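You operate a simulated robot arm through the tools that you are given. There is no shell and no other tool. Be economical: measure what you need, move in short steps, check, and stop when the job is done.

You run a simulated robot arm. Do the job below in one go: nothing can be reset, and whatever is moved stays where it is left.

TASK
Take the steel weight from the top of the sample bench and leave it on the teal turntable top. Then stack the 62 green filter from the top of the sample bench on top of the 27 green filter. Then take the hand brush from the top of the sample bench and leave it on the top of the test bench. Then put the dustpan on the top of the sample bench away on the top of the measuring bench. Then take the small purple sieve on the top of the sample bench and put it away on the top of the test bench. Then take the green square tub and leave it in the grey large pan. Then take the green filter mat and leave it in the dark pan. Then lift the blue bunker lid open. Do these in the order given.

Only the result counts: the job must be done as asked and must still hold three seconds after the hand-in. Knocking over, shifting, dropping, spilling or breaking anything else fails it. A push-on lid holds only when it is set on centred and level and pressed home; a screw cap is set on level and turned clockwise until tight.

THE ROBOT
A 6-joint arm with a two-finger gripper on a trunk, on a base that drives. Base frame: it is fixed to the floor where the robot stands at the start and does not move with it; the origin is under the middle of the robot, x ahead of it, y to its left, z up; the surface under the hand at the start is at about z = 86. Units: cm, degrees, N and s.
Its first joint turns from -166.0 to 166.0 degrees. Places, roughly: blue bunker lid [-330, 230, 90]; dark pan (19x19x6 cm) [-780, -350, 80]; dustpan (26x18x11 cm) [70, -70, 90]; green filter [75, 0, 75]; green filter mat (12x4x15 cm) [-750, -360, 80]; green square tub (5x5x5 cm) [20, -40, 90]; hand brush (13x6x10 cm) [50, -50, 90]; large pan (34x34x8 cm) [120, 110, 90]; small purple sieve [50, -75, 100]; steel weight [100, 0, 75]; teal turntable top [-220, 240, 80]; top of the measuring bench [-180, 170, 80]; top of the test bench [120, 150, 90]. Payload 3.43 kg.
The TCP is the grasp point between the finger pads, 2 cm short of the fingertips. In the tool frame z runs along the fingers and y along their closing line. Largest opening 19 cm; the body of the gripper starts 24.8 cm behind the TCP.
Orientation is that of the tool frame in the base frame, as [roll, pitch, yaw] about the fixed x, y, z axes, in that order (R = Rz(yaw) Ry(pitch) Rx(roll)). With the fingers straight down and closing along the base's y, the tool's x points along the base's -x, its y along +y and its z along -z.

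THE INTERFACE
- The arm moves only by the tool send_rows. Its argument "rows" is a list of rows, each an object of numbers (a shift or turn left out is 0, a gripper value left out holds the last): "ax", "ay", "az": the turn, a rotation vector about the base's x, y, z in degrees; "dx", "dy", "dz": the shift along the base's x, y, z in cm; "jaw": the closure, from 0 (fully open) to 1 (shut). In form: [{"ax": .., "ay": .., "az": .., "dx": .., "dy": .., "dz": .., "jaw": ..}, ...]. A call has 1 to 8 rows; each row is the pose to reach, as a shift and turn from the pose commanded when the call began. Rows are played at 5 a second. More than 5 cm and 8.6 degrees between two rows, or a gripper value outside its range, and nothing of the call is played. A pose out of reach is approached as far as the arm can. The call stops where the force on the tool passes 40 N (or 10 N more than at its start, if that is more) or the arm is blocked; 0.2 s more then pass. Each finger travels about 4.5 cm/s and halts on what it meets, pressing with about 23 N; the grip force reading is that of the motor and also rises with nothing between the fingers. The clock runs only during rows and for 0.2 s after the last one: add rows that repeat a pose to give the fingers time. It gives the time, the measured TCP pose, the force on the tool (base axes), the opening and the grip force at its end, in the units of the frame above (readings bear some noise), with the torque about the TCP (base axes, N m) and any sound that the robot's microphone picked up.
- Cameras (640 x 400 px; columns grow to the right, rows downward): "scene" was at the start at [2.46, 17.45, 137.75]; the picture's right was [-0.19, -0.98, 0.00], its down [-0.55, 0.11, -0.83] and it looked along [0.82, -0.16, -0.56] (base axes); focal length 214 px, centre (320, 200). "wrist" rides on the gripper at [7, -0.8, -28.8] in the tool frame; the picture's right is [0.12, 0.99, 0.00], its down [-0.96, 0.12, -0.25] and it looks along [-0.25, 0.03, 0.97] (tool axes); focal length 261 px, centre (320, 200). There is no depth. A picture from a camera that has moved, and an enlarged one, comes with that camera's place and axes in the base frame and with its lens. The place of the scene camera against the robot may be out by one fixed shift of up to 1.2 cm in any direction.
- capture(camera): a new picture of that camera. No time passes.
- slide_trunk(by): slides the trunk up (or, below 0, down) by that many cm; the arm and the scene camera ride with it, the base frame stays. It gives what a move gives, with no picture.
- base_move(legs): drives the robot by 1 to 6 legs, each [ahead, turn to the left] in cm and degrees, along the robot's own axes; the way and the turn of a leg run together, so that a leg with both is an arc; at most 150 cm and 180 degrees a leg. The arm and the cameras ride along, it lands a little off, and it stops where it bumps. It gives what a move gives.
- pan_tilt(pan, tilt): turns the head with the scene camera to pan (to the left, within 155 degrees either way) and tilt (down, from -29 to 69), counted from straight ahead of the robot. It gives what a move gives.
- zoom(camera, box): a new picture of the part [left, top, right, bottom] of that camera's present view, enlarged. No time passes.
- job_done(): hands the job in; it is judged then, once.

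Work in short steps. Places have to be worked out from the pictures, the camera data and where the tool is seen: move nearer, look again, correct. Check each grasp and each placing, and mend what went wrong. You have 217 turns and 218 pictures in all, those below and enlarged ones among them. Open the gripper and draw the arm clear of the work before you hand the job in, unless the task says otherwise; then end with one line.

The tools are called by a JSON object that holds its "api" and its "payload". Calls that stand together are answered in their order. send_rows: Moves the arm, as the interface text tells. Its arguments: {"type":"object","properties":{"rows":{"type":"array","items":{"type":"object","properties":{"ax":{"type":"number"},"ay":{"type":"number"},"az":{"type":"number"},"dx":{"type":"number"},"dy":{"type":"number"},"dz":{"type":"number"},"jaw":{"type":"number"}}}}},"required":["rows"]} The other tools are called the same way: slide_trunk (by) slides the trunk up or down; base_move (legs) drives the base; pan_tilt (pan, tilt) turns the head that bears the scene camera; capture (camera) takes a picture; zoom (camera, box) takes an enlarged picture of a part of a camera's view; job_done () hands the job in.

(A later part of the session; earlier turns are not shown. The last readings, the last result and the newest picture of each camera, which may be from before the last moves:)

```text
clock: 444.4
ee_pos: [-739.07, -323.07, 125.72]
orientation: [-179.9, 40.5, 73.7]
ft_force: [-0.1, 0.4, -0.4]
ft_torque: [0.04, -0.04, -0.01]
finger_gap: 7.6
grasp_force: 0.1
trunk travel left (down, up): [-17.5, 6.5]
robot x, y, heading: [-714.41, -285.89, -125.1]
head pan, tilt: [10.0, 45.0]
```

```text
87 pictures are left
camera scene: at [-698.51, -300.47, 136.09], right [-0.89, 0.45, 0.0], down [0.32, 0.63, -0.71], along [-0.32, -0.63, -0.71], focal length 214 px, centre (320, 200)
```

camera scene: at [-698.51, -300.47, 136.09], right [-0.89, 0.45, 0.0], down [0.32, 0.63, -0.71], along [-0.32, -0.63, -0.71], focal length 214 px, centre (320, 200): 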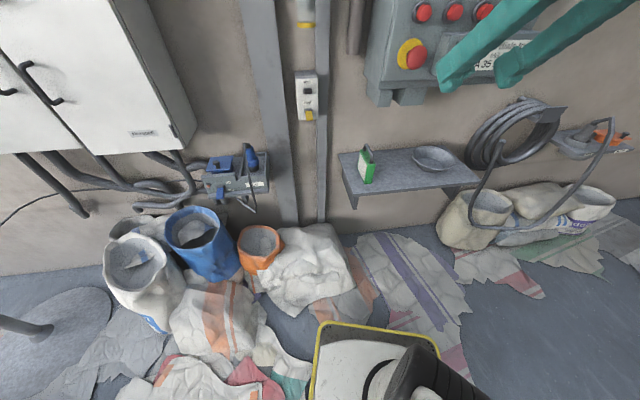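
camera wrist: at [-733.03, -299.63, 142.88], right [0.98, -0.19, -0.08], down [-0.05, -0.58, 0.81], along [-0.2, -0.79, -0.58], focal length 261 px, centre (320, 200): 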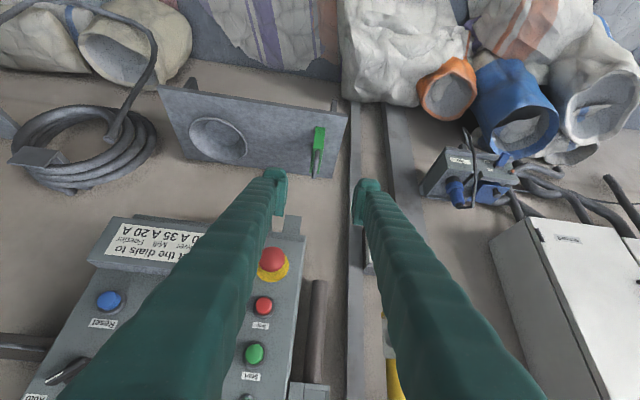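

Tilt is set at 40°. I'll zoom both views to triangulate the mat.

{"api": "zoom", "payload": {"camera": "wrist", "box": [150, 70, 370, 210]}}

{"api": "zoom", "payload": {"camera": "scene", "box": [330, 100, 490, 220]}}

```text
2.86 times, centred on (260, 140) of wrist
camera zoom: at [-733.03, -299.63, 142.88], right [0.98, -0.19, -0.08], down [-0.05, -0.58, 0.81], along [-0.2, -0.79, -0.58], focal length 745 px, centre (491, 371)
```

zoom: 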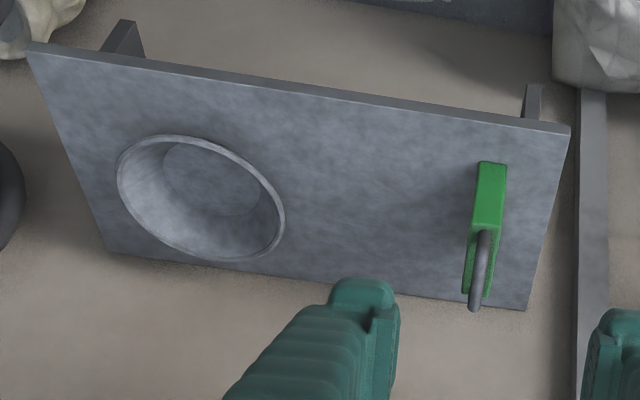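

```text
3.33 times, centred on (410, 160) of scene
camera zoom: at [-698.51, -300.47, 136.09], right [-0.89, 0.45, 0.0], down [0.32, 0.63, -0.71], along [-0.32, -0.63, -0.71], focal length 715 px, centre (20, 333)
```

zoom: 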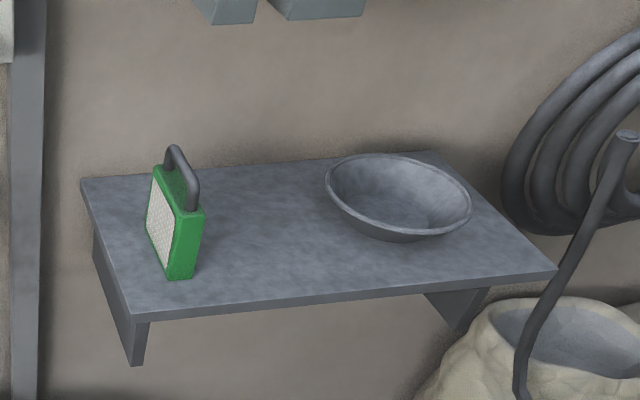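

The slab lies along the wall normal, with the shelf at about z 75 to 78. I'll move along the tilted tool direction to a pre-grasp about 15 cm short of the mat, with a -1.5° yaw trim.

{"api": "send_rows", "payload": {"rows": [{"dx": -1, "dy": -3, "dz": -3.7, "az": -0.5}, {"dx": -2, "dy": -6, "dz": -7.4, "az": -1}, {"dx": -3, "dy": -9, "dz": -11.1, "az": -1.5}, {"dx": -4, "dy": -12, "dz": -14.8, "az": -1.5}, {"dx": -5, "dy": -15, "dz": -18.5, "az": -1.5}, {"dx": -6, "dy": -18, "dz": -22.2, "az": -1.5}, {"dx": -7, "dy": -21, "dz": -25.9, "az": -1.5}, {"dx": -8.2, "dy": -23.8, "dz": -29.6, "az": -1.5}]}}

{"api": "capture", "payload": {"camera": "wrist"}}

{"api": "zoom", "payload": {"camera": "scene", "box": [330, 60, 530, 210]}}

```text
clock: 446.2
ee_pos: [-748.03, -346.62, 95.88]
orientation: [179.8, 40.4, 71.1]
ft_force: [1.5, 0.3, 1.2]
ft_torque: [-0.02, 0.06, -0.03]
finger_gap: 7.61
grasp_force: 0.0
trunk travel left (down, up): [-17.5, 6.5]
robot x, y, heading: [-714.29, -286.35, -124.5]
head pan, tilt: [10.0, 45.0]
```

```text
84 pictures are left
camera wrist: at [-741.06, -323.57, 113.07], right [0.97, -0.23, -0.07], down [-0.08, -0.58, 0.81], along [-0.23, -0.78, -0.58], focal length 261 px, centre (320, 200)
```

wrist: 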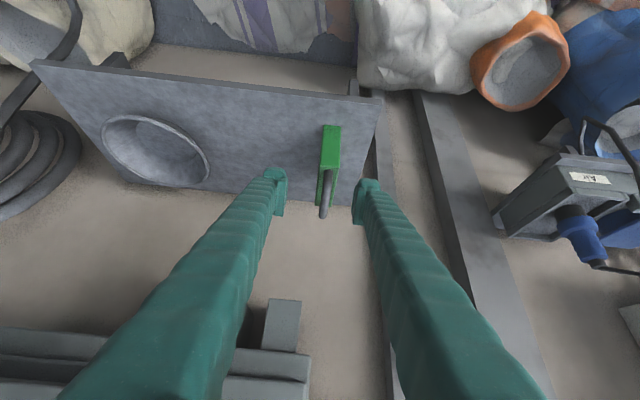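

```text
2.67 times, centred on (430, 135) of scene
camera zoom: at [-698.21, -300.49, 136.1], right [-0.91, 0.42, 0.0], down [0.3, 0.64, -0.71], along [-0.3, -0.64, -0.71], focal length 572 px, centre (27, 373)
```

zoom: 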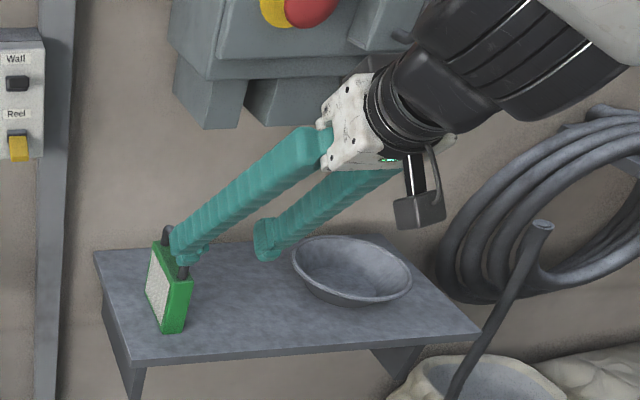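

Triangulation puts the shelf at about z 74.5 and the slab grasp point near (-750.4, -358.5, 81.7). I'll advance half way with a 1.3 cm lateral correction and recheck.

{"api": "send_rows", "payload": {"rows": [{"dx": 0.7, "dy": -0.4}, {"dx": 0.3, "dy": -3, "dz": -3.5}, {"dx": -0.5, "dy": -5.7, "dz": -6.6}, {"dx": -0.5, "dy": -5.7, "dz": -6.6}]}}

{"api": "capture", "payload": {"camera": "wrist"}}

{"api": "zoom", "payload": {"camera": "scene", "box": [330, 110, 450, 200]}}

```text
clock: 447.2
ee_pos: [-748.39, -352.33, 89.37]
orientation: [179.7, 40.4, 71.0]
ft_force: [-0.7, 0.2, -0.2]
ft_torque: [0.01, -0.01, 0.01]
finger_gap: 7.6
grasp_force: 0.0
trunk travel left (down, up): [-17.5, 6.5]
robot x, y, heading: [-714.22, -286.09, -124.9]
head pan, tilt: [10.0, 45.0]
```

```text
82 pictures are left
camera wrist: at [-741.48, -329.16, 106.65], right [0.97, -0.23, -0.07], down [-0.08, -0.58, 0.81], along [-0.23, -0.78, -0.58], focal length 261 px, centre (320, 200)
```

wrist: 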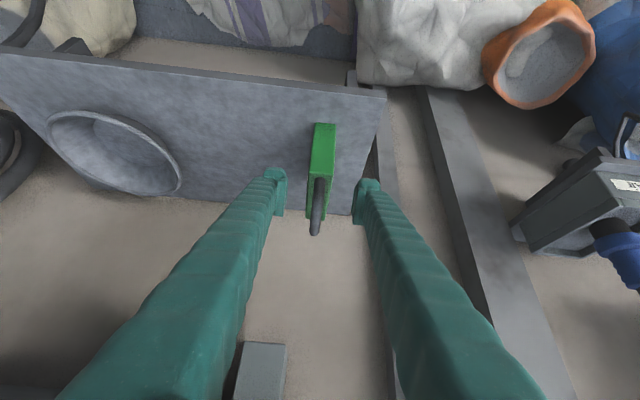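

```text
4.44 times, centred on (390, 155) of scene
camera zoom: at [-698.27, -300.57, 136.09], right [-0.91, 0.42, 0.0], down [0.3, 0.64, -0.71], along [-0.3, -0.64, -0.71], focal length 953 px, centre (9, 400)
```

zoom: 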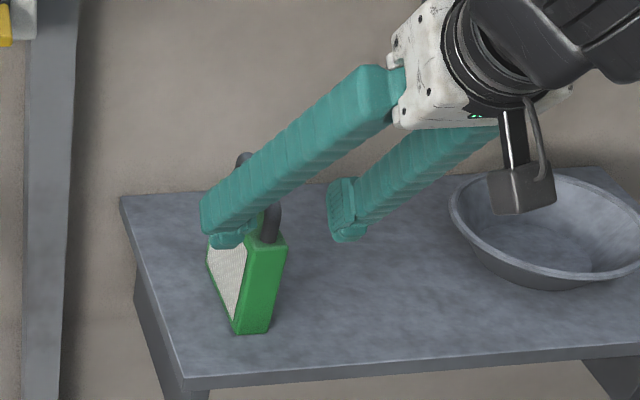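

The fingers straddle the slab. I'll advance 6 cm more along the tool axis so the pads sit on its upper half.

{"api": "send_rows", "payload": {"rows": [{"dx": -0.6, "dy": -1.8, "dz": -2.3}, {"dx": -1.1, "dy": -3.7, "dz": -4.6}, {"dx": -1.1, "dy": -3.7, "dz": -4.6}]}}

{"api": "zoom", "payload": {"camera": "wrist", "box": [220, 90, 420, 250]}}

{"api": "zoom", "payload": {"camera": "scene", "box": [330, 110, 450, 200]}}

```text
clock: 448.0
ee_pos: [-749.78, -355.95, 84.7]
orientation: [179.7, 40.4, 71.0]
ft_force: [-0.2, 0.9, -0.5]
ft_torque: [-0.04, -0.01, 0.0]
finger_gap: 7.59
grasp_force: 0.0
trunk travel left (down, up): [-17.5, 6.5]
robot x, y, heading: [-714.19, -285.63, -124.8]
head pan, tilt: [10.0, 45.0]
```

```text
2.50 times, centred on (320, 170) of wrist
camera zoom: at [-742.8, -332.87, 101.91], right [0.97, -0.23, -0.07], down [-0.08, -0.58, 0.81], along [-0.23, -0.78, -0.58], focal length 652 px, centre (320, 275)
```

zoom: 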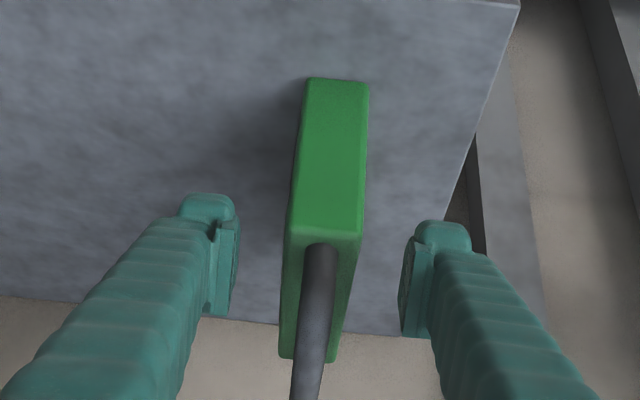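

```text
4.44 times, centred on (390, 155) of scene
camera zoom: at [-698.27, -300.57, 136.09], right [-0.91, 0.42, 0.0], down [0.3, 0.64, -0.71], along [-0.3, -0.64, -0.71], focal length 953 px, centre (9, 400)
```

zoom: 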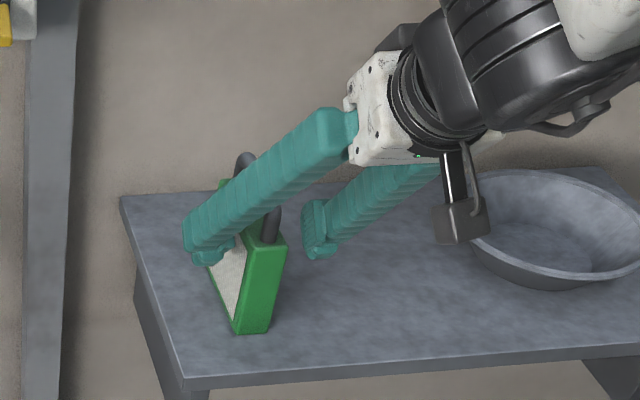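

Pads flank the upper edge; I'll advance 2.3 cm more for a deeper bite, then close.

{"api": "send_rows", "payload": {"rows": [{"dx": -0.3, "dy": -0.7, "dz": -0.9}, {"dx": -0.4, "dy": -1.4, "dz": -1.75}, {"dx": -0.4, "dy": -1.4, "dz": -1.75}]}}

{"api": "send_rows", "payload": {"rows": [{"jaw": 0.66}, {"jaw": 0.72}, {"jaw": 0.78}, {"jaw": 0.85}, {"jaw": 0.92}, {"jaw": 0.92}]}}

{"api": "zoom", "payload": {"camera": "wrist", "box": [220, 90, 420, 250]}}

{"api": "zoom", "payload": {"camera": "scene", "box": [330, 110, 450, 200]}}

```text
clock: 448.8
ee_pos: [-750.08, -357.34, 82.97]
orientation: [179.6, 40.3, 71.0]
ft_force: [-0.1, 0.1, 0.1]
ft_torque: [0.0, -0.03, -0.01]
finger_gap: 7.62
grasp_force: 0.1
trunk travel left (down, up): [-17.5, 6.5]
robot x, y, heading: [-714.12, -286.12, -124.5]
head pan, tilt: [10.0, 45.0]
```

```text
clock: 450.2
ee_pos: [-750.14, -357.34, 82.98]
orientation: [179.7, 40.4, 71.0]
ft_force: [-0.3, 0.3, 0.0]
ft_torque: [-0.01, 0.0, -0.01]
finger_gap: 3.29
grasp_force: 22.8
trunk travel left (down, up): [-17.5, 6.5]
robot x, y, heading: [-714.54, -286.31, -124.8]
head pan, tilt: [10.0, 45.0]
```

```text
2.50 times, centred on (320, 170) of wrist
camera zoom: at [-743.2, -334.3, 100.18], right [0.97, -0.23, -0.07], down [-0.08, -0.58, 0.81], along [-0.23, -0.78, -0.58], focal length 652 px, centre (320, 275)
```

zoom: 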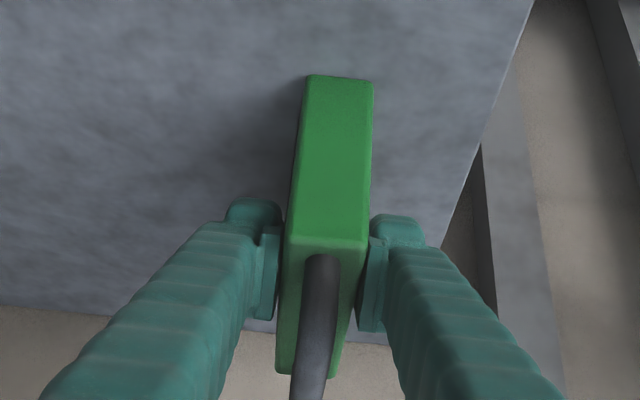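

```text
4.44 times, centred on (390, 155) of scene
camera zoom: at [-698.27, -300.58, 136.1], right [-0.91, 0.42, 0.0], down [0.3, 0.64, -0.71], along [-0.3, -0.64, -0.71], focal length 953 px, centre (9, 400)
```

zoom: 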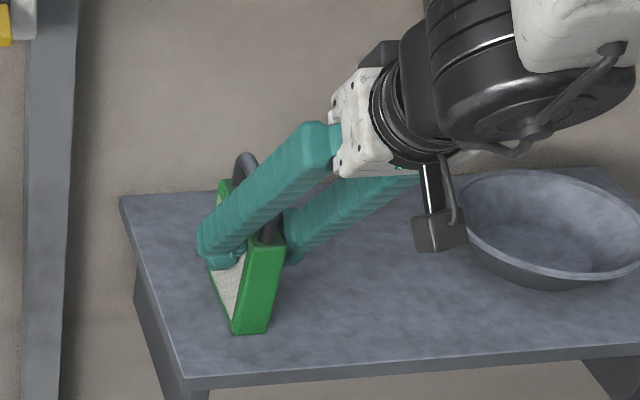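

Gripped at 3.3 cm. The pan centre works out at (-780.3, -348.5), so the move is 31.4 cm along the wall. I'll lift 8.5 cm, staying under the box, and translate.

{"api": "send_rows", "payload": {"rows": [{"dz": 1}, {"dz": 4}, {"dz": 8.5}, {"dz": 8.5}]}}

{"api": "capture", "payload": {"camera": "wrist"}}

{"api": "zoom", "payload": {"camera": "scene", "box": [330, 60, 530, 210]}}

```text
clock: 451.2
ee_pos: [-749.95, -357.28, 91.59]
orientation: [179.8, 40.4, 71.0]
ft_force: [0.2, -0.4, -2.0]
ft_torque: [0.06, -0.01, -0.01]
finger_gap: 3.29
grasp_force: 22.9
trunk travel left (down, up): [-17.5, 6.5]
robot x, y, heading: [-714.02, -285.92, -125.0]
head pan, tilt: [10.0, 45.0]
```

```text
76 pictures are left
camera wrist: at [-743.01, -334.24, 108.85], right [0.97, -0.23, -0.07], down [-0.08, -0.58, 0.81], along [-0.23, -0.78, -0.58], focal length 261 px, centre (320, 200)
```

wrist: 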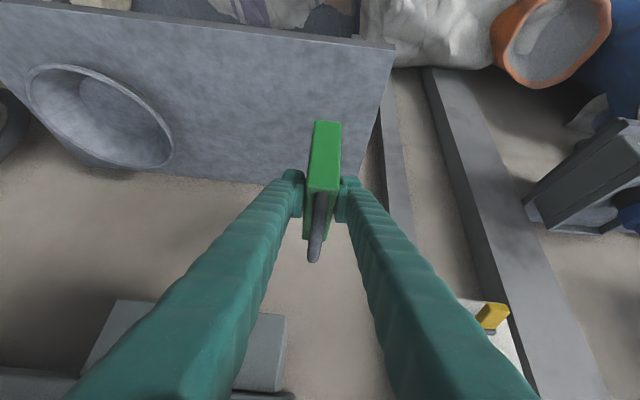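

```text
2.67 times, centred on (430, 135) of scene
camera zoom: at [-698.27, -300.59, 136.09], right [-0.91, 0.42, 0.0], down [0.3, 0.64, -0.71], along [-0.3, -0.64, -0.71], focal length 572 px, centre (27, 373)
```

zoom: 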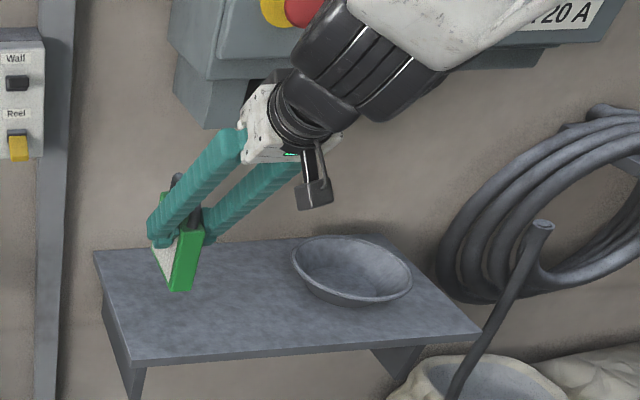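

It's upright and clear. I'll translate along the wall over the pan.

{"api": "send_rows", "payload": {"rows": [{"dx": -4.3, "dy": 1.3}, {"dx": -8.6, "dy": 2.6}, {"dx": -12.9, "dy": 4}, {"dx": -17.2, "dy": 5.3}, {"dx": -21.4, "dy": 6.7}, {"dx": -25.6, "dy": 8}, {"dx": -29.7, "dy": 9.3}, {"dx": -29.7, "dy": 9.3}]}}

{"api": "capture", "payload": {"camera": "wrist"}}

{"api": "zoom", "payload": {"camera": "scene", "box": [330, 60, 530, 210]}}

```text
clock: 453.0
ee_pos: [-779.9, -348.33, 91.65]
orientation: [179.7, 40.5, 70.8]
ft_force: [-0.3, 0.4, -1.9]
ft_torque: [0.0, -0.01, 0.01]
finger_gap: 3.3
grasp_force: 23.2
trunk travel left (down, up): [-17.5, 6.5]
robot x, y, heading: [-714.15, -285.84, -124.6]
head pan, tilt: [10.0, 45.0]
```

```text
74 pictures are left
camera wrist: at [-772.94, -325.16, 108.81], right [0.97, -0.23, -0.07], down [-0.08, -0.58, 0.81], along [-0.23, -0.78, -0.58], focal length 261 px, centre (320, 200)
```

wrist: 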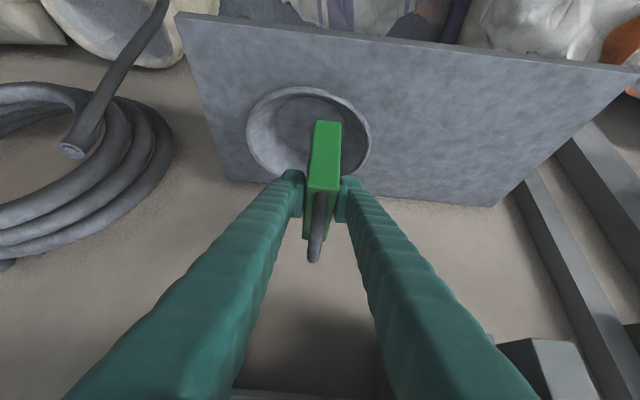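

```text
2.67 times, centred on (430, 135) of scene
camera zoom: at [-698.29, -300.58, 136.1], right [-0.91, 0.42, 0.0], down [0.3, 0.64, -0.71], along [-0.3, -0.64, -0.71], focal length 572 px, centre (27, 373)
```

zoom: 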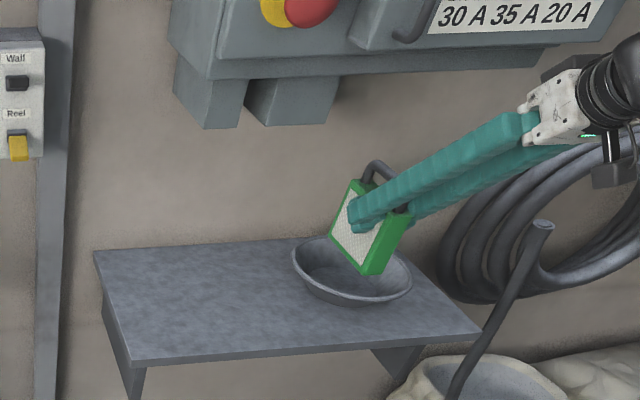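

The pan is about 1 to 2 cm further along the wall than the mat. I'll shift 1.6 cm that way, lower 4 cm and recheck.

{"api": "send_rows", "payload": {"rows": [{"dx": -1.5, "dy": 0.5}, {"dx": -1.5, "dy": 0.5, "dz": -2}, {"dx": -1.5, "dy": 0.5, "dz": -3.5}, {"dx": -1.5, "dy": 0.5, "dz": -3.5}]}}

{"api": "zoom", "payload": {"camera": "wrist", "box": [200, 60, 440, 240]}}

{"api": "zoom", "payload": {"camera": "scene", "box": [410, 110, 510, 185]}}

```text
clock: 454.0
ee_pos: [-781.32, -347.67, 87.99]
orientation: [179.8, 40.4, 71.0]
ft_force: [-0.6, -0.6, -0.3]
ft_torque: [-0.02, 0.0, 0.0]
finger_gap: 3.29
grasp_force: 23.0
trunk travel left (down, up): [-17.5, 6.5]
robot x, y, heading: [-714.45, -285.96, -124.9]
head pan, tilt: [10.0, 45.0]
```

```text
2.22 times, centred on (320, 150) of wrist
camera zoom: at [-774.41, -324.52, 105.2], right [0.97, -0.23, -0.07], down [-0.08, -0.58, 0.81], along [-0.23, -0.78, -0.58], focal length 579 px, centre (320, 311)
```

zoom: 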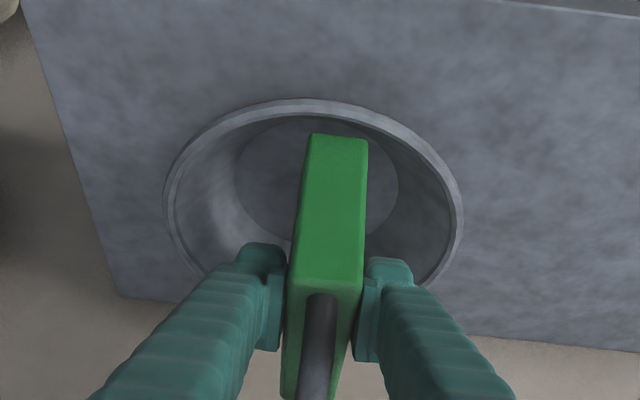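

```text
5.33 times, centred on (460, 148) of scene
camera zoom: at [-698.29, -300.57, 136.1], right [-0.91, 0.42, 0.0], down [0.3, 0.64, -0.71], along [-0.3, -0.64, -0.71], focal length 1144 px, centre (-427, 480)
```

zoom: 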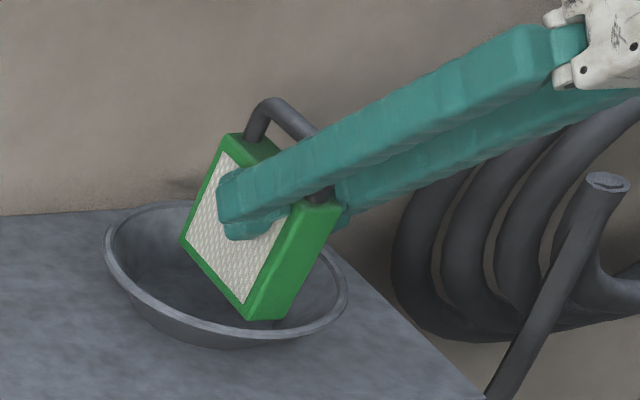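

Both views show the mat upright but about 1.5 cm too far from the wall and 0.7 cm short along it. I'll correct by (-1.1, -1.2), lower gently and recheck.

{"api": "send_rows", "payload": {"rows": [{"dx": -1.1, "dy": -1.2}, {"dx": -1.1, "dy": -1.2, "dz": -1}, {"dx": -1.1, "dy": -1.2, "dz": -2}, {"dx": -1.1, "dy": -1.2, "dz": -2}]}}

{"api": "zoom", "payload": {"camera": "wrist", "box": [200, 60, 440, 240]}}

{"api": "zoom", "payload": {"camera": "scene", "box": [410, 110, 510, 185]}}

```text
clock: 455.0
ee_pos: [-782.52, -348.89, 86.14]
orientation: [179.7, 40.4, 71.0]
ft_force: [0.2, -0.1, -1.3]
ft_torque: [0.06, 0.01, 0.01]
finger_gap: 3.32
grasp_force: 23.6
trunk travel left (down, up): [-17.5, 6.5]
robot x, y, heading: [-714.15, -285.85, -124.9]
head pan, tilt: [10.0, 45.0]
```

```text
2.22 times, centred on (320, 150) of wrist
camera zoom: at [-775.54, -325.81, 103.32], right [0.97, -0.24, -0.07], down [-0.08, -0.58, 0.81], along [-0.23, -0.78, -0.58], focal length 579 px, centre (320, 311)
```

zoom: 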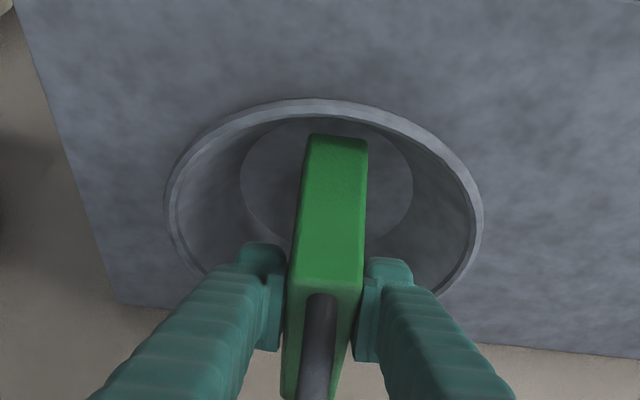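

```text
5.33 times, centred on (460, 148) of scene
camera zoom: at [-698.29, -300.57, 136.1], right [-0.91, 0.42, 0.0], down [0.3, 0.64, -0.71], along [-0.3, -0.64, -0.71], focal length 1144 px, centre (-427, 480)
```

zoom: 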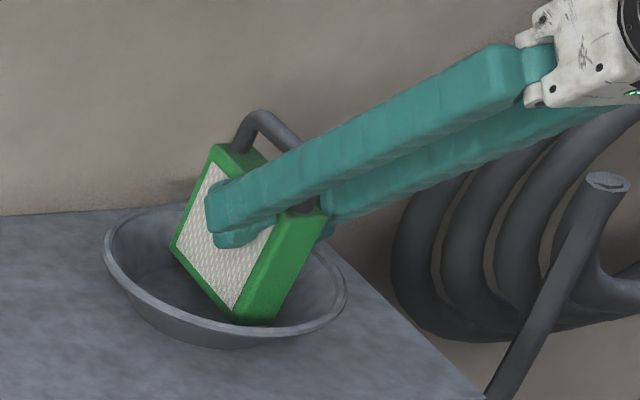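

Nearly centred. One last trim of (-0.4, -0.3), then I'll lower slowly to contact.

{"api": "send_rows", "payload": {"rows": [{"dx": -0.4, "dy": -0.3}, {"dx": -0.4, "dy": -0.3, "dz": -0.5}, {"dx": -0.4, "dy": -0.3, "dz": -1}, {"dx": -0.4, "dy": -0.3, "dz": -1.5}, {"dx": -0.4, "dy": -0.3, "dz": -1.5}]}}

{"api": "zoom", "payload": {"camera": "wrist", "box": [200, 60, 440, 240]}}

```text
clock: 456.2
ee_pos: [-782.88, -349.16, 84.85]
orientation: [179.8, 40.5, 71.0]
ft_force: [2.2, -1.5, 19.9]
ft_torque: [-0.2, 0.0, -0.04]
finger_gap: 3.33
grasp_force: 22.8
trunk travel left (down, up): [-17.5, 6.5]
robot x, y, heading: [-714.26, -286.2, -124.8]
head pan, tilt: [10.0, 45.0]
```

```text
2.22 times, centred on (320, 150) of wrist
camera zoom: at [-775.95, -326.02, 101.95], right [0.97, -0.23, -0.07], down [-0.08, -0.58, 0.81], along [-0.23, -0.78, -0.58], focal length 579 px, centre (320, 311)
```

zoom: 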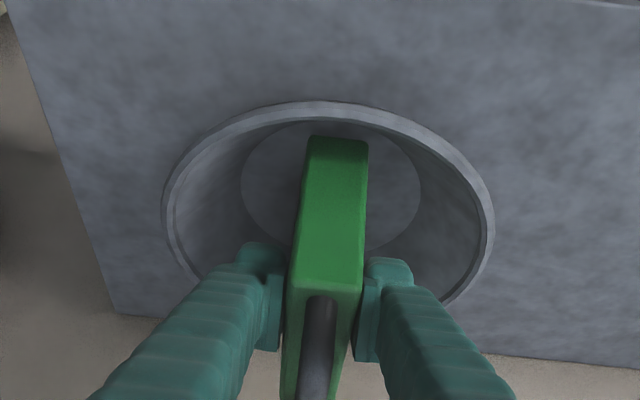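

Contact at 1.9 cm above the shelf rest height, consistent with the slab's two ends resting on the bowl's walls. I'll check the scene view before releasing.

{"api": "zoom", "payload": {"camera": "scene", "box": [410, 110, 510, 185]}}

```text
5.33 times, centred on (460, 148) of scene
camera zoom: at [-698.21, -300.52, 136.12], right [-0.91, 0.42, 0.0], down [0.3, 0.64, -0.71], along [-0.3, -0.64, -0.71], focal length 1144 px, centre (-427, 480)
```

zoom: 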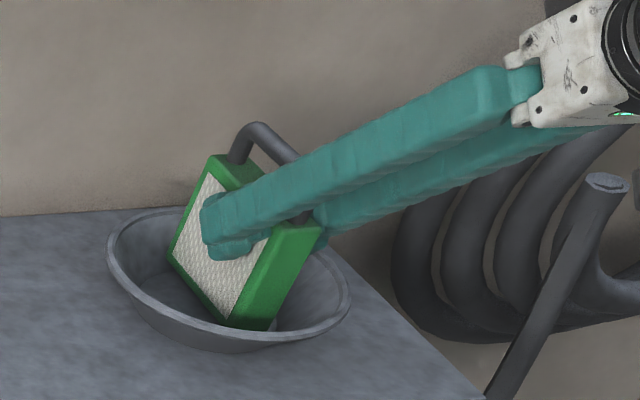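

It's sitting in the bowl. I'll relieve the load and open slowly by a small amount.

{"api": "send_rows", "payload": {"rows": [{"dz": 0.15}, {"dz": 0.2, "jaw": 0.81}, {"dz": 0.2, "jaw": 0.78}, {"dz": 0.2, "jaw": 0.74}, {"dz": 0.2, "jaw": 0.7}, {"dz": 0.2, "jaw": 0.7}]}}

{"api": "zoom", "payload": {"camera": "wrist", "box": [200, 60, 440, 240]}}

{"api": "zoom", "payload": {"camera": "scene", "box": [410, 110, 510, 185]}}

```text
clock: 457.6
ee_pos: [-782.93, -349.16, 84.88]
orientation: [179.6, 40.5, 70.9]
ft_force: [0.0, 0.0, -0.1]
ft_torque: [0.0, 0.04, 0.0]
finger_gap: 5.66
grasp_force: 0.1
trunk travel left (down, up): [-17.5, 6.5]
robot x, y, heading: [-714.25, -286.39, -124.4]
head pan, tilt: [10.0, 45.0]
```

```text
2.22 times, centred on (320, 150) of wrist
camera zoom: at [-775.97, -325.99, 102.07], right [0.97, -0.23, -0.07], down [-0.08, -0.58, 0.81], along [-0.23, -0.78, -0.58], focal length 579 px, centre (320, 311)
```

zoom: 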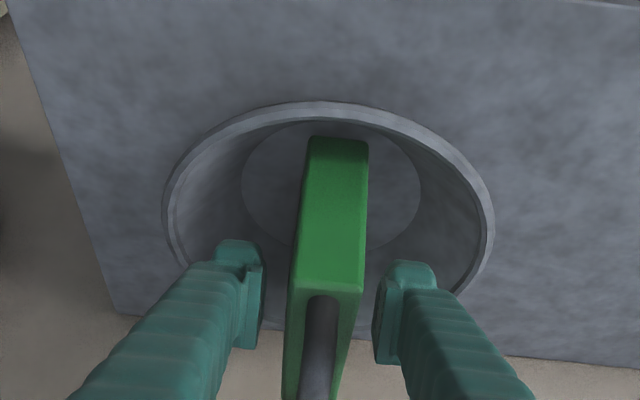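

```text
5.33 times, centred on (460, 148) of scene
camera zoom: at [-698.28, -300.57, 136.1], right [-0.91, 0.42, 0.0], down [0.3, 0.64, -0.71], along [-0.3, -0.64, -0.71], focal length 1144 px, centre (-427, 480)
```

zoom: 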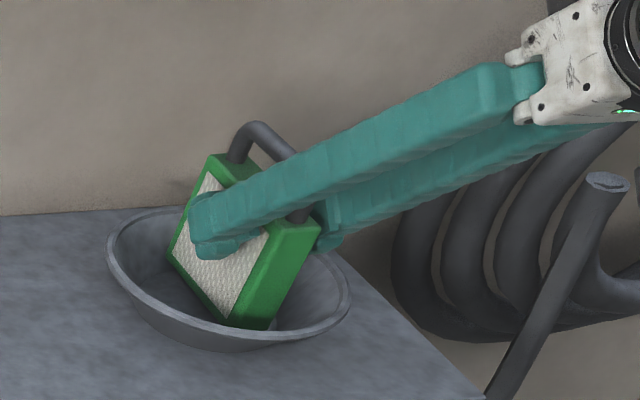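

It stays standing. I'll withdraw back along the tool axis.

{"api": "send_rows", "payload": {"rows": [{"dx": 0.5, "dy": 1.3, "dz": 1.6}, {"dx": 1.3, "dy": 3.7, "dz": 4.6}, {"dx": 2.2, "dy": 6.4, "dz": 8}, {"dx": 3.1, "dy": 9.2, "dz": 11.4}, {"dx": 4.1, "dy": 11.9, "dz": 14.8}, {"dx": 5, "dy": 14.6, "dz": 18.2}, {"dx": 6, "dy": 17.3, "dz": 21.6}, {"dx": 7, "dy": 20, "dz": 25}]}}

{"api": "zoom", "payload": {"camera": "scene", "box": [410, 110, 510, 185]}}

{"api": "capture", "payload": {"camera": "wrist"}}

```text
clock: 459.4
ee_pos: [-775.63, -329.26, 109.9]
orientation: [179.6, 40.3, 70.8]
ft_force: [0.3, -0.6, -0.2]
ft_torque: [0.01, -0.08, 0.1]
finger_gap: 5.68
grasp_force: 0.1
trunk travel left (down, up): [-17.5, 6.5]
robot x, y, heading: [-714.46, -286.16, -124.8]
head pan, tilt: [10.0, 45.0]
```

```text
5.33 times, centred on (460, 148) of scene
camera zoom: at [-698.32, -300.6, 136.09], right [-0.91, 0.42, 0.0], down [0.3, 0.64, -0.71], along [-0.3, -0.64, -0.71], focal length 1144 px, centre (-427, 480)
```

zoom: 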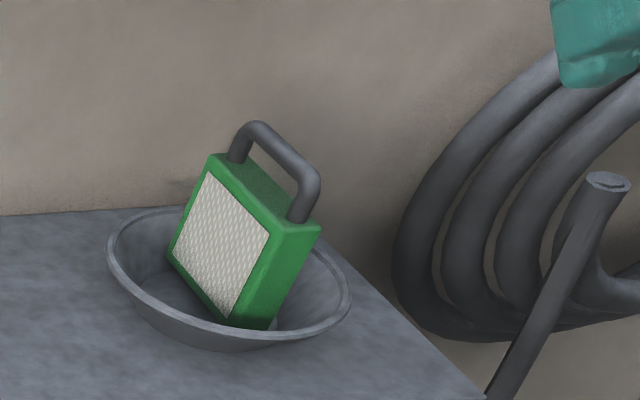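

```text
63 pictures are left
camera wrist: at [-768.66, -306.21, 127.11], right [0.97, -0.23, -0.07], down [-0.08, -0.58, 0.81], along [-0.23, -0.78, -0.58], focal length 261 px, centre (320, 200)
```

wrist: 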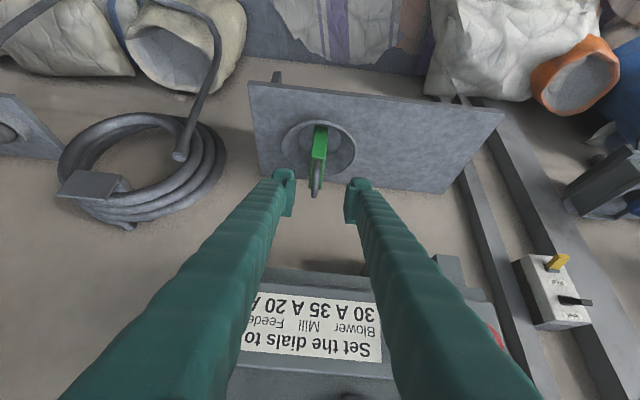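

The mat stands in the dark pan. I'll bring the arm back to the carry pose, then undo the tilt and yaw.

{"api": "send_rows", "payload": {"rows": [{"dx": 4.2, "dy": 1.6, "dz": 1.9}, {"dx": 8.4, "dy": 3.2, "dz": 3.8}, {"dx": 12.6, "dy": 4.8, "dz": 5.7}, {"dx": 16.8, "dy": 6, "dz": 7.6}, {"dx": 21, "dy": 7, "dz": 9.5}, {"dx": 25.2, "dy": 7.5, "dz": 11.5}, {"dx": 29.6, "dy": 7.5, "dz": 13.5}, {"dx": 34, "dy": 7.5, "dz": 15.5}]}}

{"api": "send_rows", "payload": {"rows": [{"ax": 7.6, "ay": -2.6}, {"ax": 15.2, "ay": -5.2}, {"ax": 22.8, "ay": -7.8}, {"ax": 30.4, "ay": -10.4}, {"ax": 38, "ay": -13.1}, {"ax": 38, "ay": -13.1}]}}

```text
clock: 460.8
ee_pos: [-757.17, -323.29, 113.9]
orientation: [169.6, 34.9, 64.9]
ft_force: [0.5, 0.1, 0.2]
ft_torque: [0.0, 0.05, -0.03]
finger_gap: 5.7
grasp_force: 0.1
trunk travel left (down, up): [-17.5, 6.5]
robot x, y, heading: [-714.24, -285.92, -124.7]
head pan, tilt: [10.0, 45.0]
stopped in row 7: the arm was blocked; the commanded pose is now the measured one
```

```text
clock: 462.2
ee_pos: [-757.35, -323.13, 114.02]
orientation: [173.7, -5.3, 65.9]
ft_force: [-0.5, -0.1, -1.1]
ft_torque: [0.05, -0.06, -0.01]
finger_gap: 5.69
grasp_force: 0.0
trunk travel left (down, up): [-17.5, 6.5]
robot x, y, heading: [-714.31, -286.2, -124.9]
head pan, tilt: [10.0, 45.0]
```

The arm met a joint limit partway, with no contact force, and is nearly upright now. I'll fix the residual tilt and finish moving to the carry pose.

{"api": "send_rows", "payload": {"rows": [{"ax": -1.1, "ay": 4, "dz": 3}, {"ax": -2.2, "ay": 7.9, "dz": 6}, {"ax": -2.2, "ay": 7.9, "dz": 9, "dx": 3}, {"ax": -2.2, "ay": 7.9, "dz": 11.5, "dx": 7}, {"ax": -2.2, "ay": 7.9, "dz": 11.5, "dx": 11.5}, {"ax": -2.2, "ay": 7.9, "dz": 11.5, "dx": 16}]}}

{"api": "send_rows", "payload": {"rows": [{"az": -7.5}, {"az": -15}, {"az": -15}]}}

{"api": "zoom", "payload": {"camera": "scene", "box": [300, 60, 540, 240]}}

```text
clock: 463.6
ee_pos: [-741.24, -323.34, 125.7]
orientation: [-180.0, 0.2, 65.7]
ft_force: [-0.5, -0.4, -0.3]
ft_torque: [0.09, -0.17, 0.0]
finger_gap: 5.68
grasp_force: 0.1
trunk travel left (down, up): [-17.5, 6.5]
robot x, y, heading: [-714.15, -286.09, -124.9]
head pan, tilt: [10.0, 45.0]
```

```text
clock: 464.4
ee_pos: [-741.26, -323.08, 125.62]
orientation: [180.0, 0.2, 50.6]
ft_force: [0.4, -0.4, -0.3]
ft_torque: [-0.01, 0.02, 0.0]
finger_gap: 5.71
grasp_force: 0.1
trunk travel left (down, up): [-17.5, 6.5]
robot x, y, heading: [-714.18, -285.89, -124.7]
head pan, tilt: [10.0, 45.0]
```

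```text
2.22 times, centred on (420, 150) of scene
camera zoom: at [-698.27, -300.58, 136.1], right [-0.91, 0.42, 0.0], down [0.3, 0.64, -0.71], along [-0.3, -0.64, -0.71], focal length 477 px, centre (98, 311)
```

zoom: 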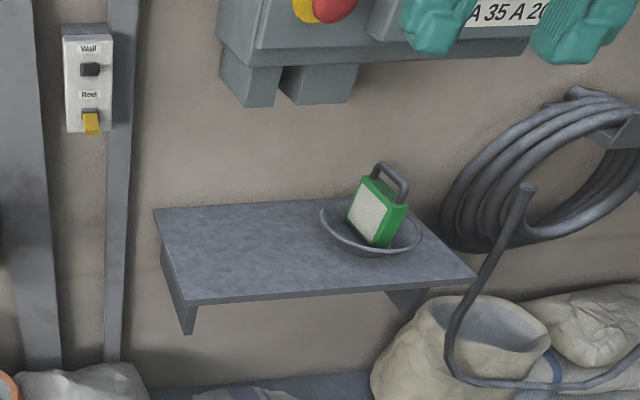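

The mat remains in the pan. I'll back out along the same path, then drive east to clear the powder pile before going north to the bunker.

{"api": "base_move", "payload": {"legs": [[0, -55.3], [-75, 0], [0, 42.4], [-54, 0], [0, -8.6], [-35, 0]]}}

{"api": "capture", "payload": {"camera": "wrist"}}

```text
clock: 478.4
ee_pos: [-607.94, -257.3, 125.48]
orientation: [-180.0, 0.2, 27.9]
ft_force: [1.3, -0.6, 0.2]
ft_torque: [0.02, -0.05, 0.01]
finger_gap: 5.69
grasp_force: 0.1
trunk travel left (down, up): [-17.5, 6.5]
robot x, y, heading: [-568.76, -233.55, -147.6]
head pan, tilt: [10.0, 45.0]
```

```text
61 pictures are left
camera wrist: at [-601.99, -253.12, 154.24], right [0.57, -0.82, 0.0], down [-0.8, -0.55, 0.25], along [-0.21, -0.14, -0.97], focal length 261 px, centre (320, 200)
```

wrist: 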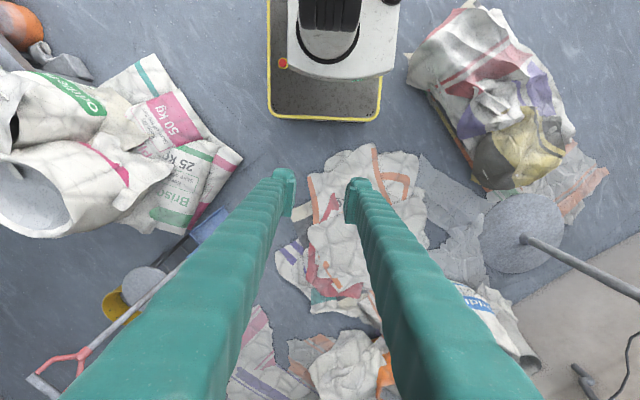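

Clear. I'll back off a bit, turn around and drive east, then north.

{"api": "base_move", "payload": {"legs": [[-30, 0], [0, 148], [150, 0], [125, 0], [0, 63], [150, 0]]}}

{"api": "base_move", "payload": {"legs": [[136, 0], [0, 80]]}}

{"api": "pan_tilt", "payload": {"pan": 15, "tilt": 22}}

{"api": "capture", "payload": {"camera": "scene"}}

```text
clock: 509.9
ee_pos: [-196.76, -2.51, 125.54]
orientation: [-179.9, 0.2, -116.2]
ft_force: [0.0, -0.2, 0.4]
ft_torque: [0.04, 0.0, 0.01]
finger_gap: 5.7
grasp_force: 0.0
trunk travel left (down, up): [-17.5, 6.5]
robot x, y, heading: [-214.5, -45.03, 68.3]
head pan, tilt: [10.0, 45.0]
```

```text
clock: 520.2
ee_pos: [-202.24, 102.19, 125.74]
orientation: [-180.0, 0.1, -36.2]
ft_force: [0.5, -0.8, -0.4]
ft_torque: [0.02, -0.01, -0.01]
finger_gap: 5.71
grasp_force: 0.1
trunk travel left (down, up): [-17.5, 6.5]
robot x, y, heading: [-164.0, 77.32, 148.3]
head pan, tilt: [10.0, 45.0]
```

```text
clock: 521.1
ee_pos: [-202.24, 102.14, 125.56]
orientation: [-179.9, 0.1, -36.1]
ft_force: [0.1, 0.6, -0.4]
ft_torque: [0.0, -0.04, 0.02]
finger_gap: 5.72
grasp_force: 0.0
trunk travel left (down, up): [-17.5, 6.5]
robot x, y, heading: [-163.42, 76.87, 148.5]
head pan, tilt: [15.0, 22.0]
```

```text
60 pictures are left
camera scene: at [-178.13, 59.17, 139.63], right [0.29, 0.96, 0.0], down [0.36, -0.11, -0.93], along [-0.89, 0.27, -0.38], focal length 214 px, centre (320, 200)
```

scene: 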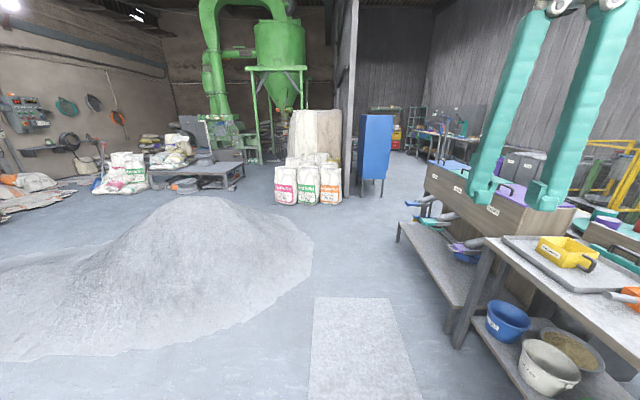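

{"api": "zoom", "payload": {"camera": "scene", "box": [380, 130, 600, 290]}}

```text
2.50 times, centred on (490, 210) of scene
camera zoom: at [-178.13, 59.17, 139.63], right [0.29, 0.96, 0.0], down [0.36, -0.11, -0.93], along [-0.89, 0.27, -0.38], focal length 536 px, centre (-105, 175)
```

zoom: 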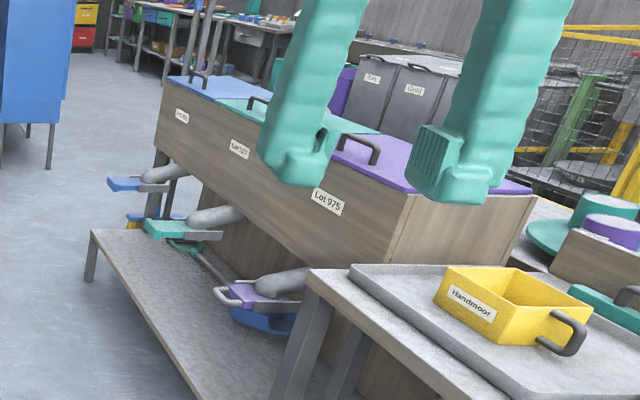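

The bunker's lids hinge on the far (north) edge, with handles near the south edge, and the blue lid is at the west end. I'll drive round to the west end, around (-402, 252).

{"api": "base_move", "payload": {"legs": [[0, 10.8], [150, 0], [28, 0], [0, -8.3], [103, 0], [0, -77]]}}

{"api": "pan_tilt", "payload": {"pan": -60, "tilt": 30}}

{"api": "capture", "payload": {"camera": "scene"}}

```text
clock: 539.8
ee_pos: [-403.94, 230.95, 125.7]
orientation: [-180.0, 0.2, -111.5]
ft_force: [0.1, 0.3, 1.1]
ft_torque: [-0.04, -0.05, 0.01]
finger_gap: 5.7
grasp_force: 0.0
trunk travel left (down, up): [-17.5, 6.5]
robot x, y, heading: [-418.26, 187.57, 73.0]
head pan, tilt: [15.0, 22.0]
```

```text
clock: 541.2
ee_pos: [-403.96, 230.95, 125.59]
orientation: [179.9, 0.2, -111.5]
ft_force: [-0.4, -1.1, 1.1]
ft_torque: [0.0, 0.04, 0.03]
finger_gap: 5.7
grasp_force: 0.0
trunk travel left (down, up): [-17.5, 6.5]
robot x, y, heading: [-417.85, 187.31, 72.7]
head pan, tilt: [-60.0, 30.0]
```

```text
58 pictures are left
camera scene: at [-431.63, 191.93, 138.78], right [0.57, -0.82, 0.0], down [-0.38, -0.26, -0.89], along [0.73, 0.51, -0.46], focal length 214 px, centre (320, 200)
```

scene: 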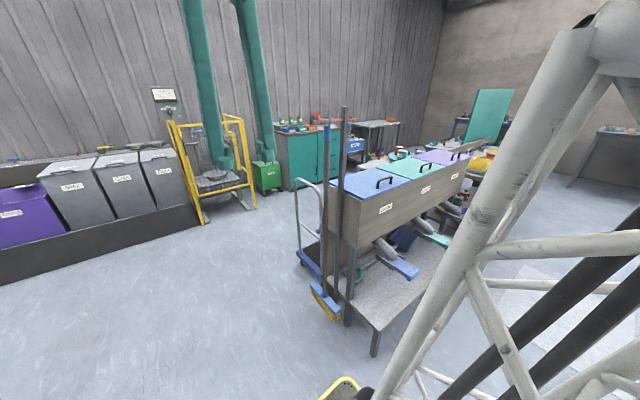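

There are brooms and a trolley at the bunker's west end, so I'll zoom for detail.

{"api": "zoom", "payload": {"camera": "scene", "box": [270, 90, 490, 340]}}

```text
1.60 times, centred on (380, 215) of scene
camera zoom: at [-431.63, 191.93, 138.78], right [0.57, -0.82, 0.0], down [-0.38, -0.26, -0.89], along [0.73, 0.51, -0.46], focal length 343 px, centre (224, 176)
```

zoom: 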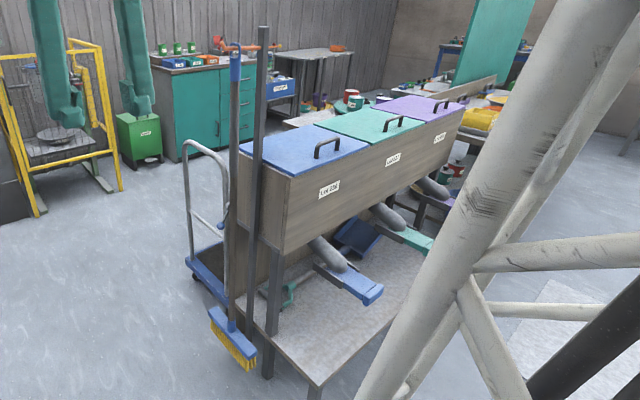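

The brooms stand at the bunker's northwest corner, with pole tops at about z 125 to 132. The handle is at about (-338, 220.5, 99) and reachable from the southwest. I'll move to about (-400, 202), heading about 22°.

{"api": "base_move", "payload": {"legs": [[0, -33.7], [22, 0], [0, -17]]}}

{"api": "pan_tilt", "payload": {"pan": 0, "tilt": 38}}

{"api": "capture", "payload": {"camera": "scene"}}

{"api": "capture", "payload": {"camera": "wrist"}}

```text
clock: 545.6
ee_pos: [-358.64, 218.74, 125.66]
orientation: [179.9, 0.2, -161.3]
ft_force: [0.2, 0.4, 0.8]
ft_torque: [0.02, 0.03, -0.02]
finger_gap: 5.7
grasp_force: 0.0
trunk travel left (down, up): [-17.5, 6.5]
robot x, y, heading: [-401.38, 201.78, 23.0]
head pan, tilt: [-60.0, 30.0]
```

```text
clock: 546.9
ee_pos: [-358.58, 218.79, 125.67]
orientation: [180.0, 0.3, -161.4]
ft_force: [-0.3, -0.6, 0.5]
ft_torque: [0.02, 0.0, 0.01]
finger_gap: 5.71
grasp_force: 0.1
trunk travel left (down, up): [-17.5, 6.5]
robot x, y, heading: [-401.52, 201.59, 23.0]
head pan, tilt: [0.0, 38.0]
```

```text
56 pictures are left
camera scene: at [-406.76, 220.19, 137.12], right [0.39, -0.92, 0.0], down [-0.57, -0.24, -0.79], along [0.73, 0.31, -0.62], focal length 214 px, centre (320, 200)
```

scene: 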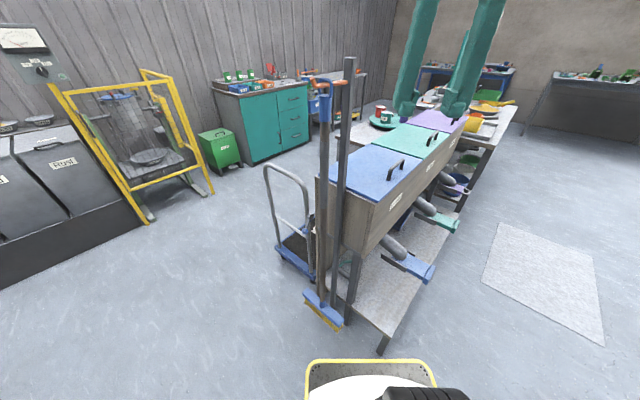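

```text
55 pictures are left
camera wrist: at [-365.05, 215.84, 154.24], right [-0.43, 0.9, 0.0], down [0.87, 0.42, 0.25], along [0.23, 0.11, -0.97], focal length 261 px, centre (320, 200)
```

wrist: 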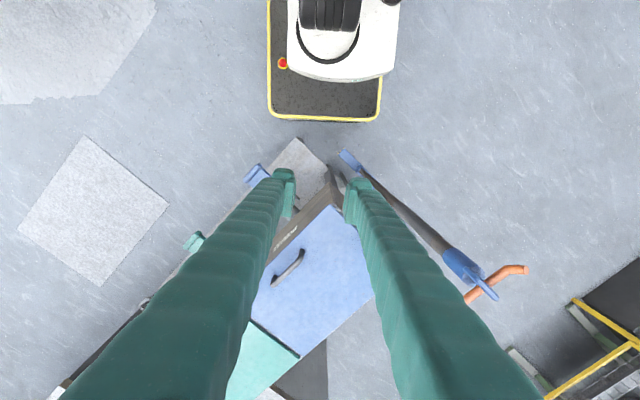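

The handle bar's middle is about (-334.5, 222.4), running along the bunker, and the hinge edge is about 22 cm north of it. I'll rotate -37.8° so the jaw closes across the bar and move above it.

{"api": "send_rows", "payload": {"rows": [{"dx": 3.5, "dy": 0.5, "az": -6.3}, {"dx": 7, "dy": 1, "az": -12.6, "dz": -1}, {"dx": 11, "dy": 1.6, "az": -18.9, "dz": -2}, {"dx": 15, "dy": 2.2, "az": -25.2, "dz": -4}, {"dx": 19, "dy": 2.8, "az": -31.5, "dz": -6}, {"dx": 22, "dy": 3.3, "az": -37.8, "dz": -8}, {"dx": 24, "dy": 3.6, "az": -37.8, "dz": -11}, {"dx": 24, "dy": 3.6, "az": -37.8, "dz": -13}]}}

{"api": "capture", "payload": {"camera": "wrist"}}

{"api": "zoom", "payload": {"camera": "scene", "box": [300, 60, 480, 230]}}

```text
clock: 548.7
ee_pos: [-334.5, 222.35, 112.48]
orientation: [-180.0, 0.1, 160.9]
ft_force: [-0.4, -0.2, 0.3]
ft_torque: [-0.01, 0.0, -0.01]
finger_gap: 5.73
grasp_force: 0.0
trunk travel left (down, up): [-17.5, 6.5]
robot x, y, heading: [-401.1, 201.83, 23.1]
head pan, tilt: [0.0, 38.0]
```

```text
54 pictures are left
camera wrist: at [-341.36, 223.99, 141.08], right [0.21, 0.98, 0.0], down [0.95, -0.21, 0.25], along [0.24, -0.05, -0.97], focal length 261 px, centre (320, 200)
```

wrist: 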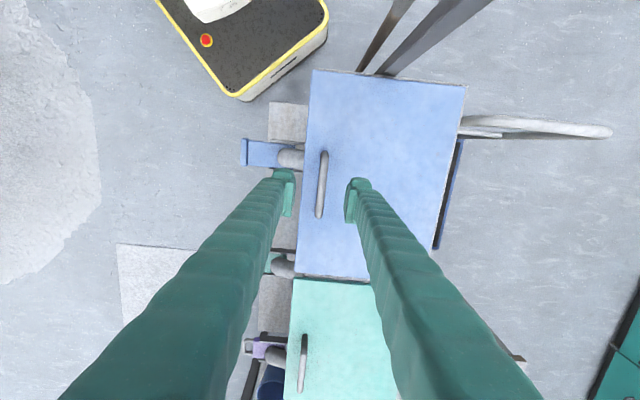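

```text
2.35 times, centred on (390, 145) of scene
camera zoom: at [-406.75, 220.2, 137.12], right [0.39, -0.92, 0.0], down [-0.57, -0.24, -0.79], along [0.72, 0.31, -0.62], focal length 505 px, centre (155, 329)
```

zoom: 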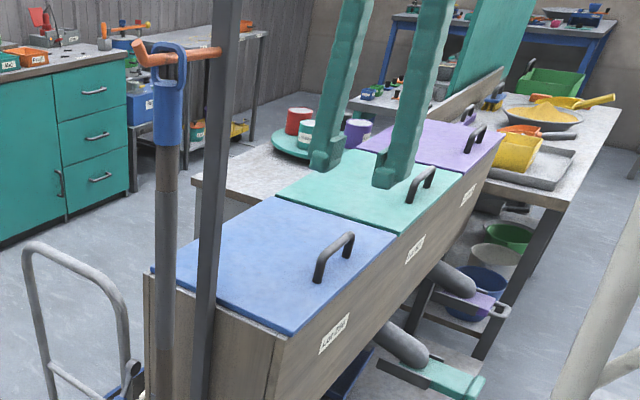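

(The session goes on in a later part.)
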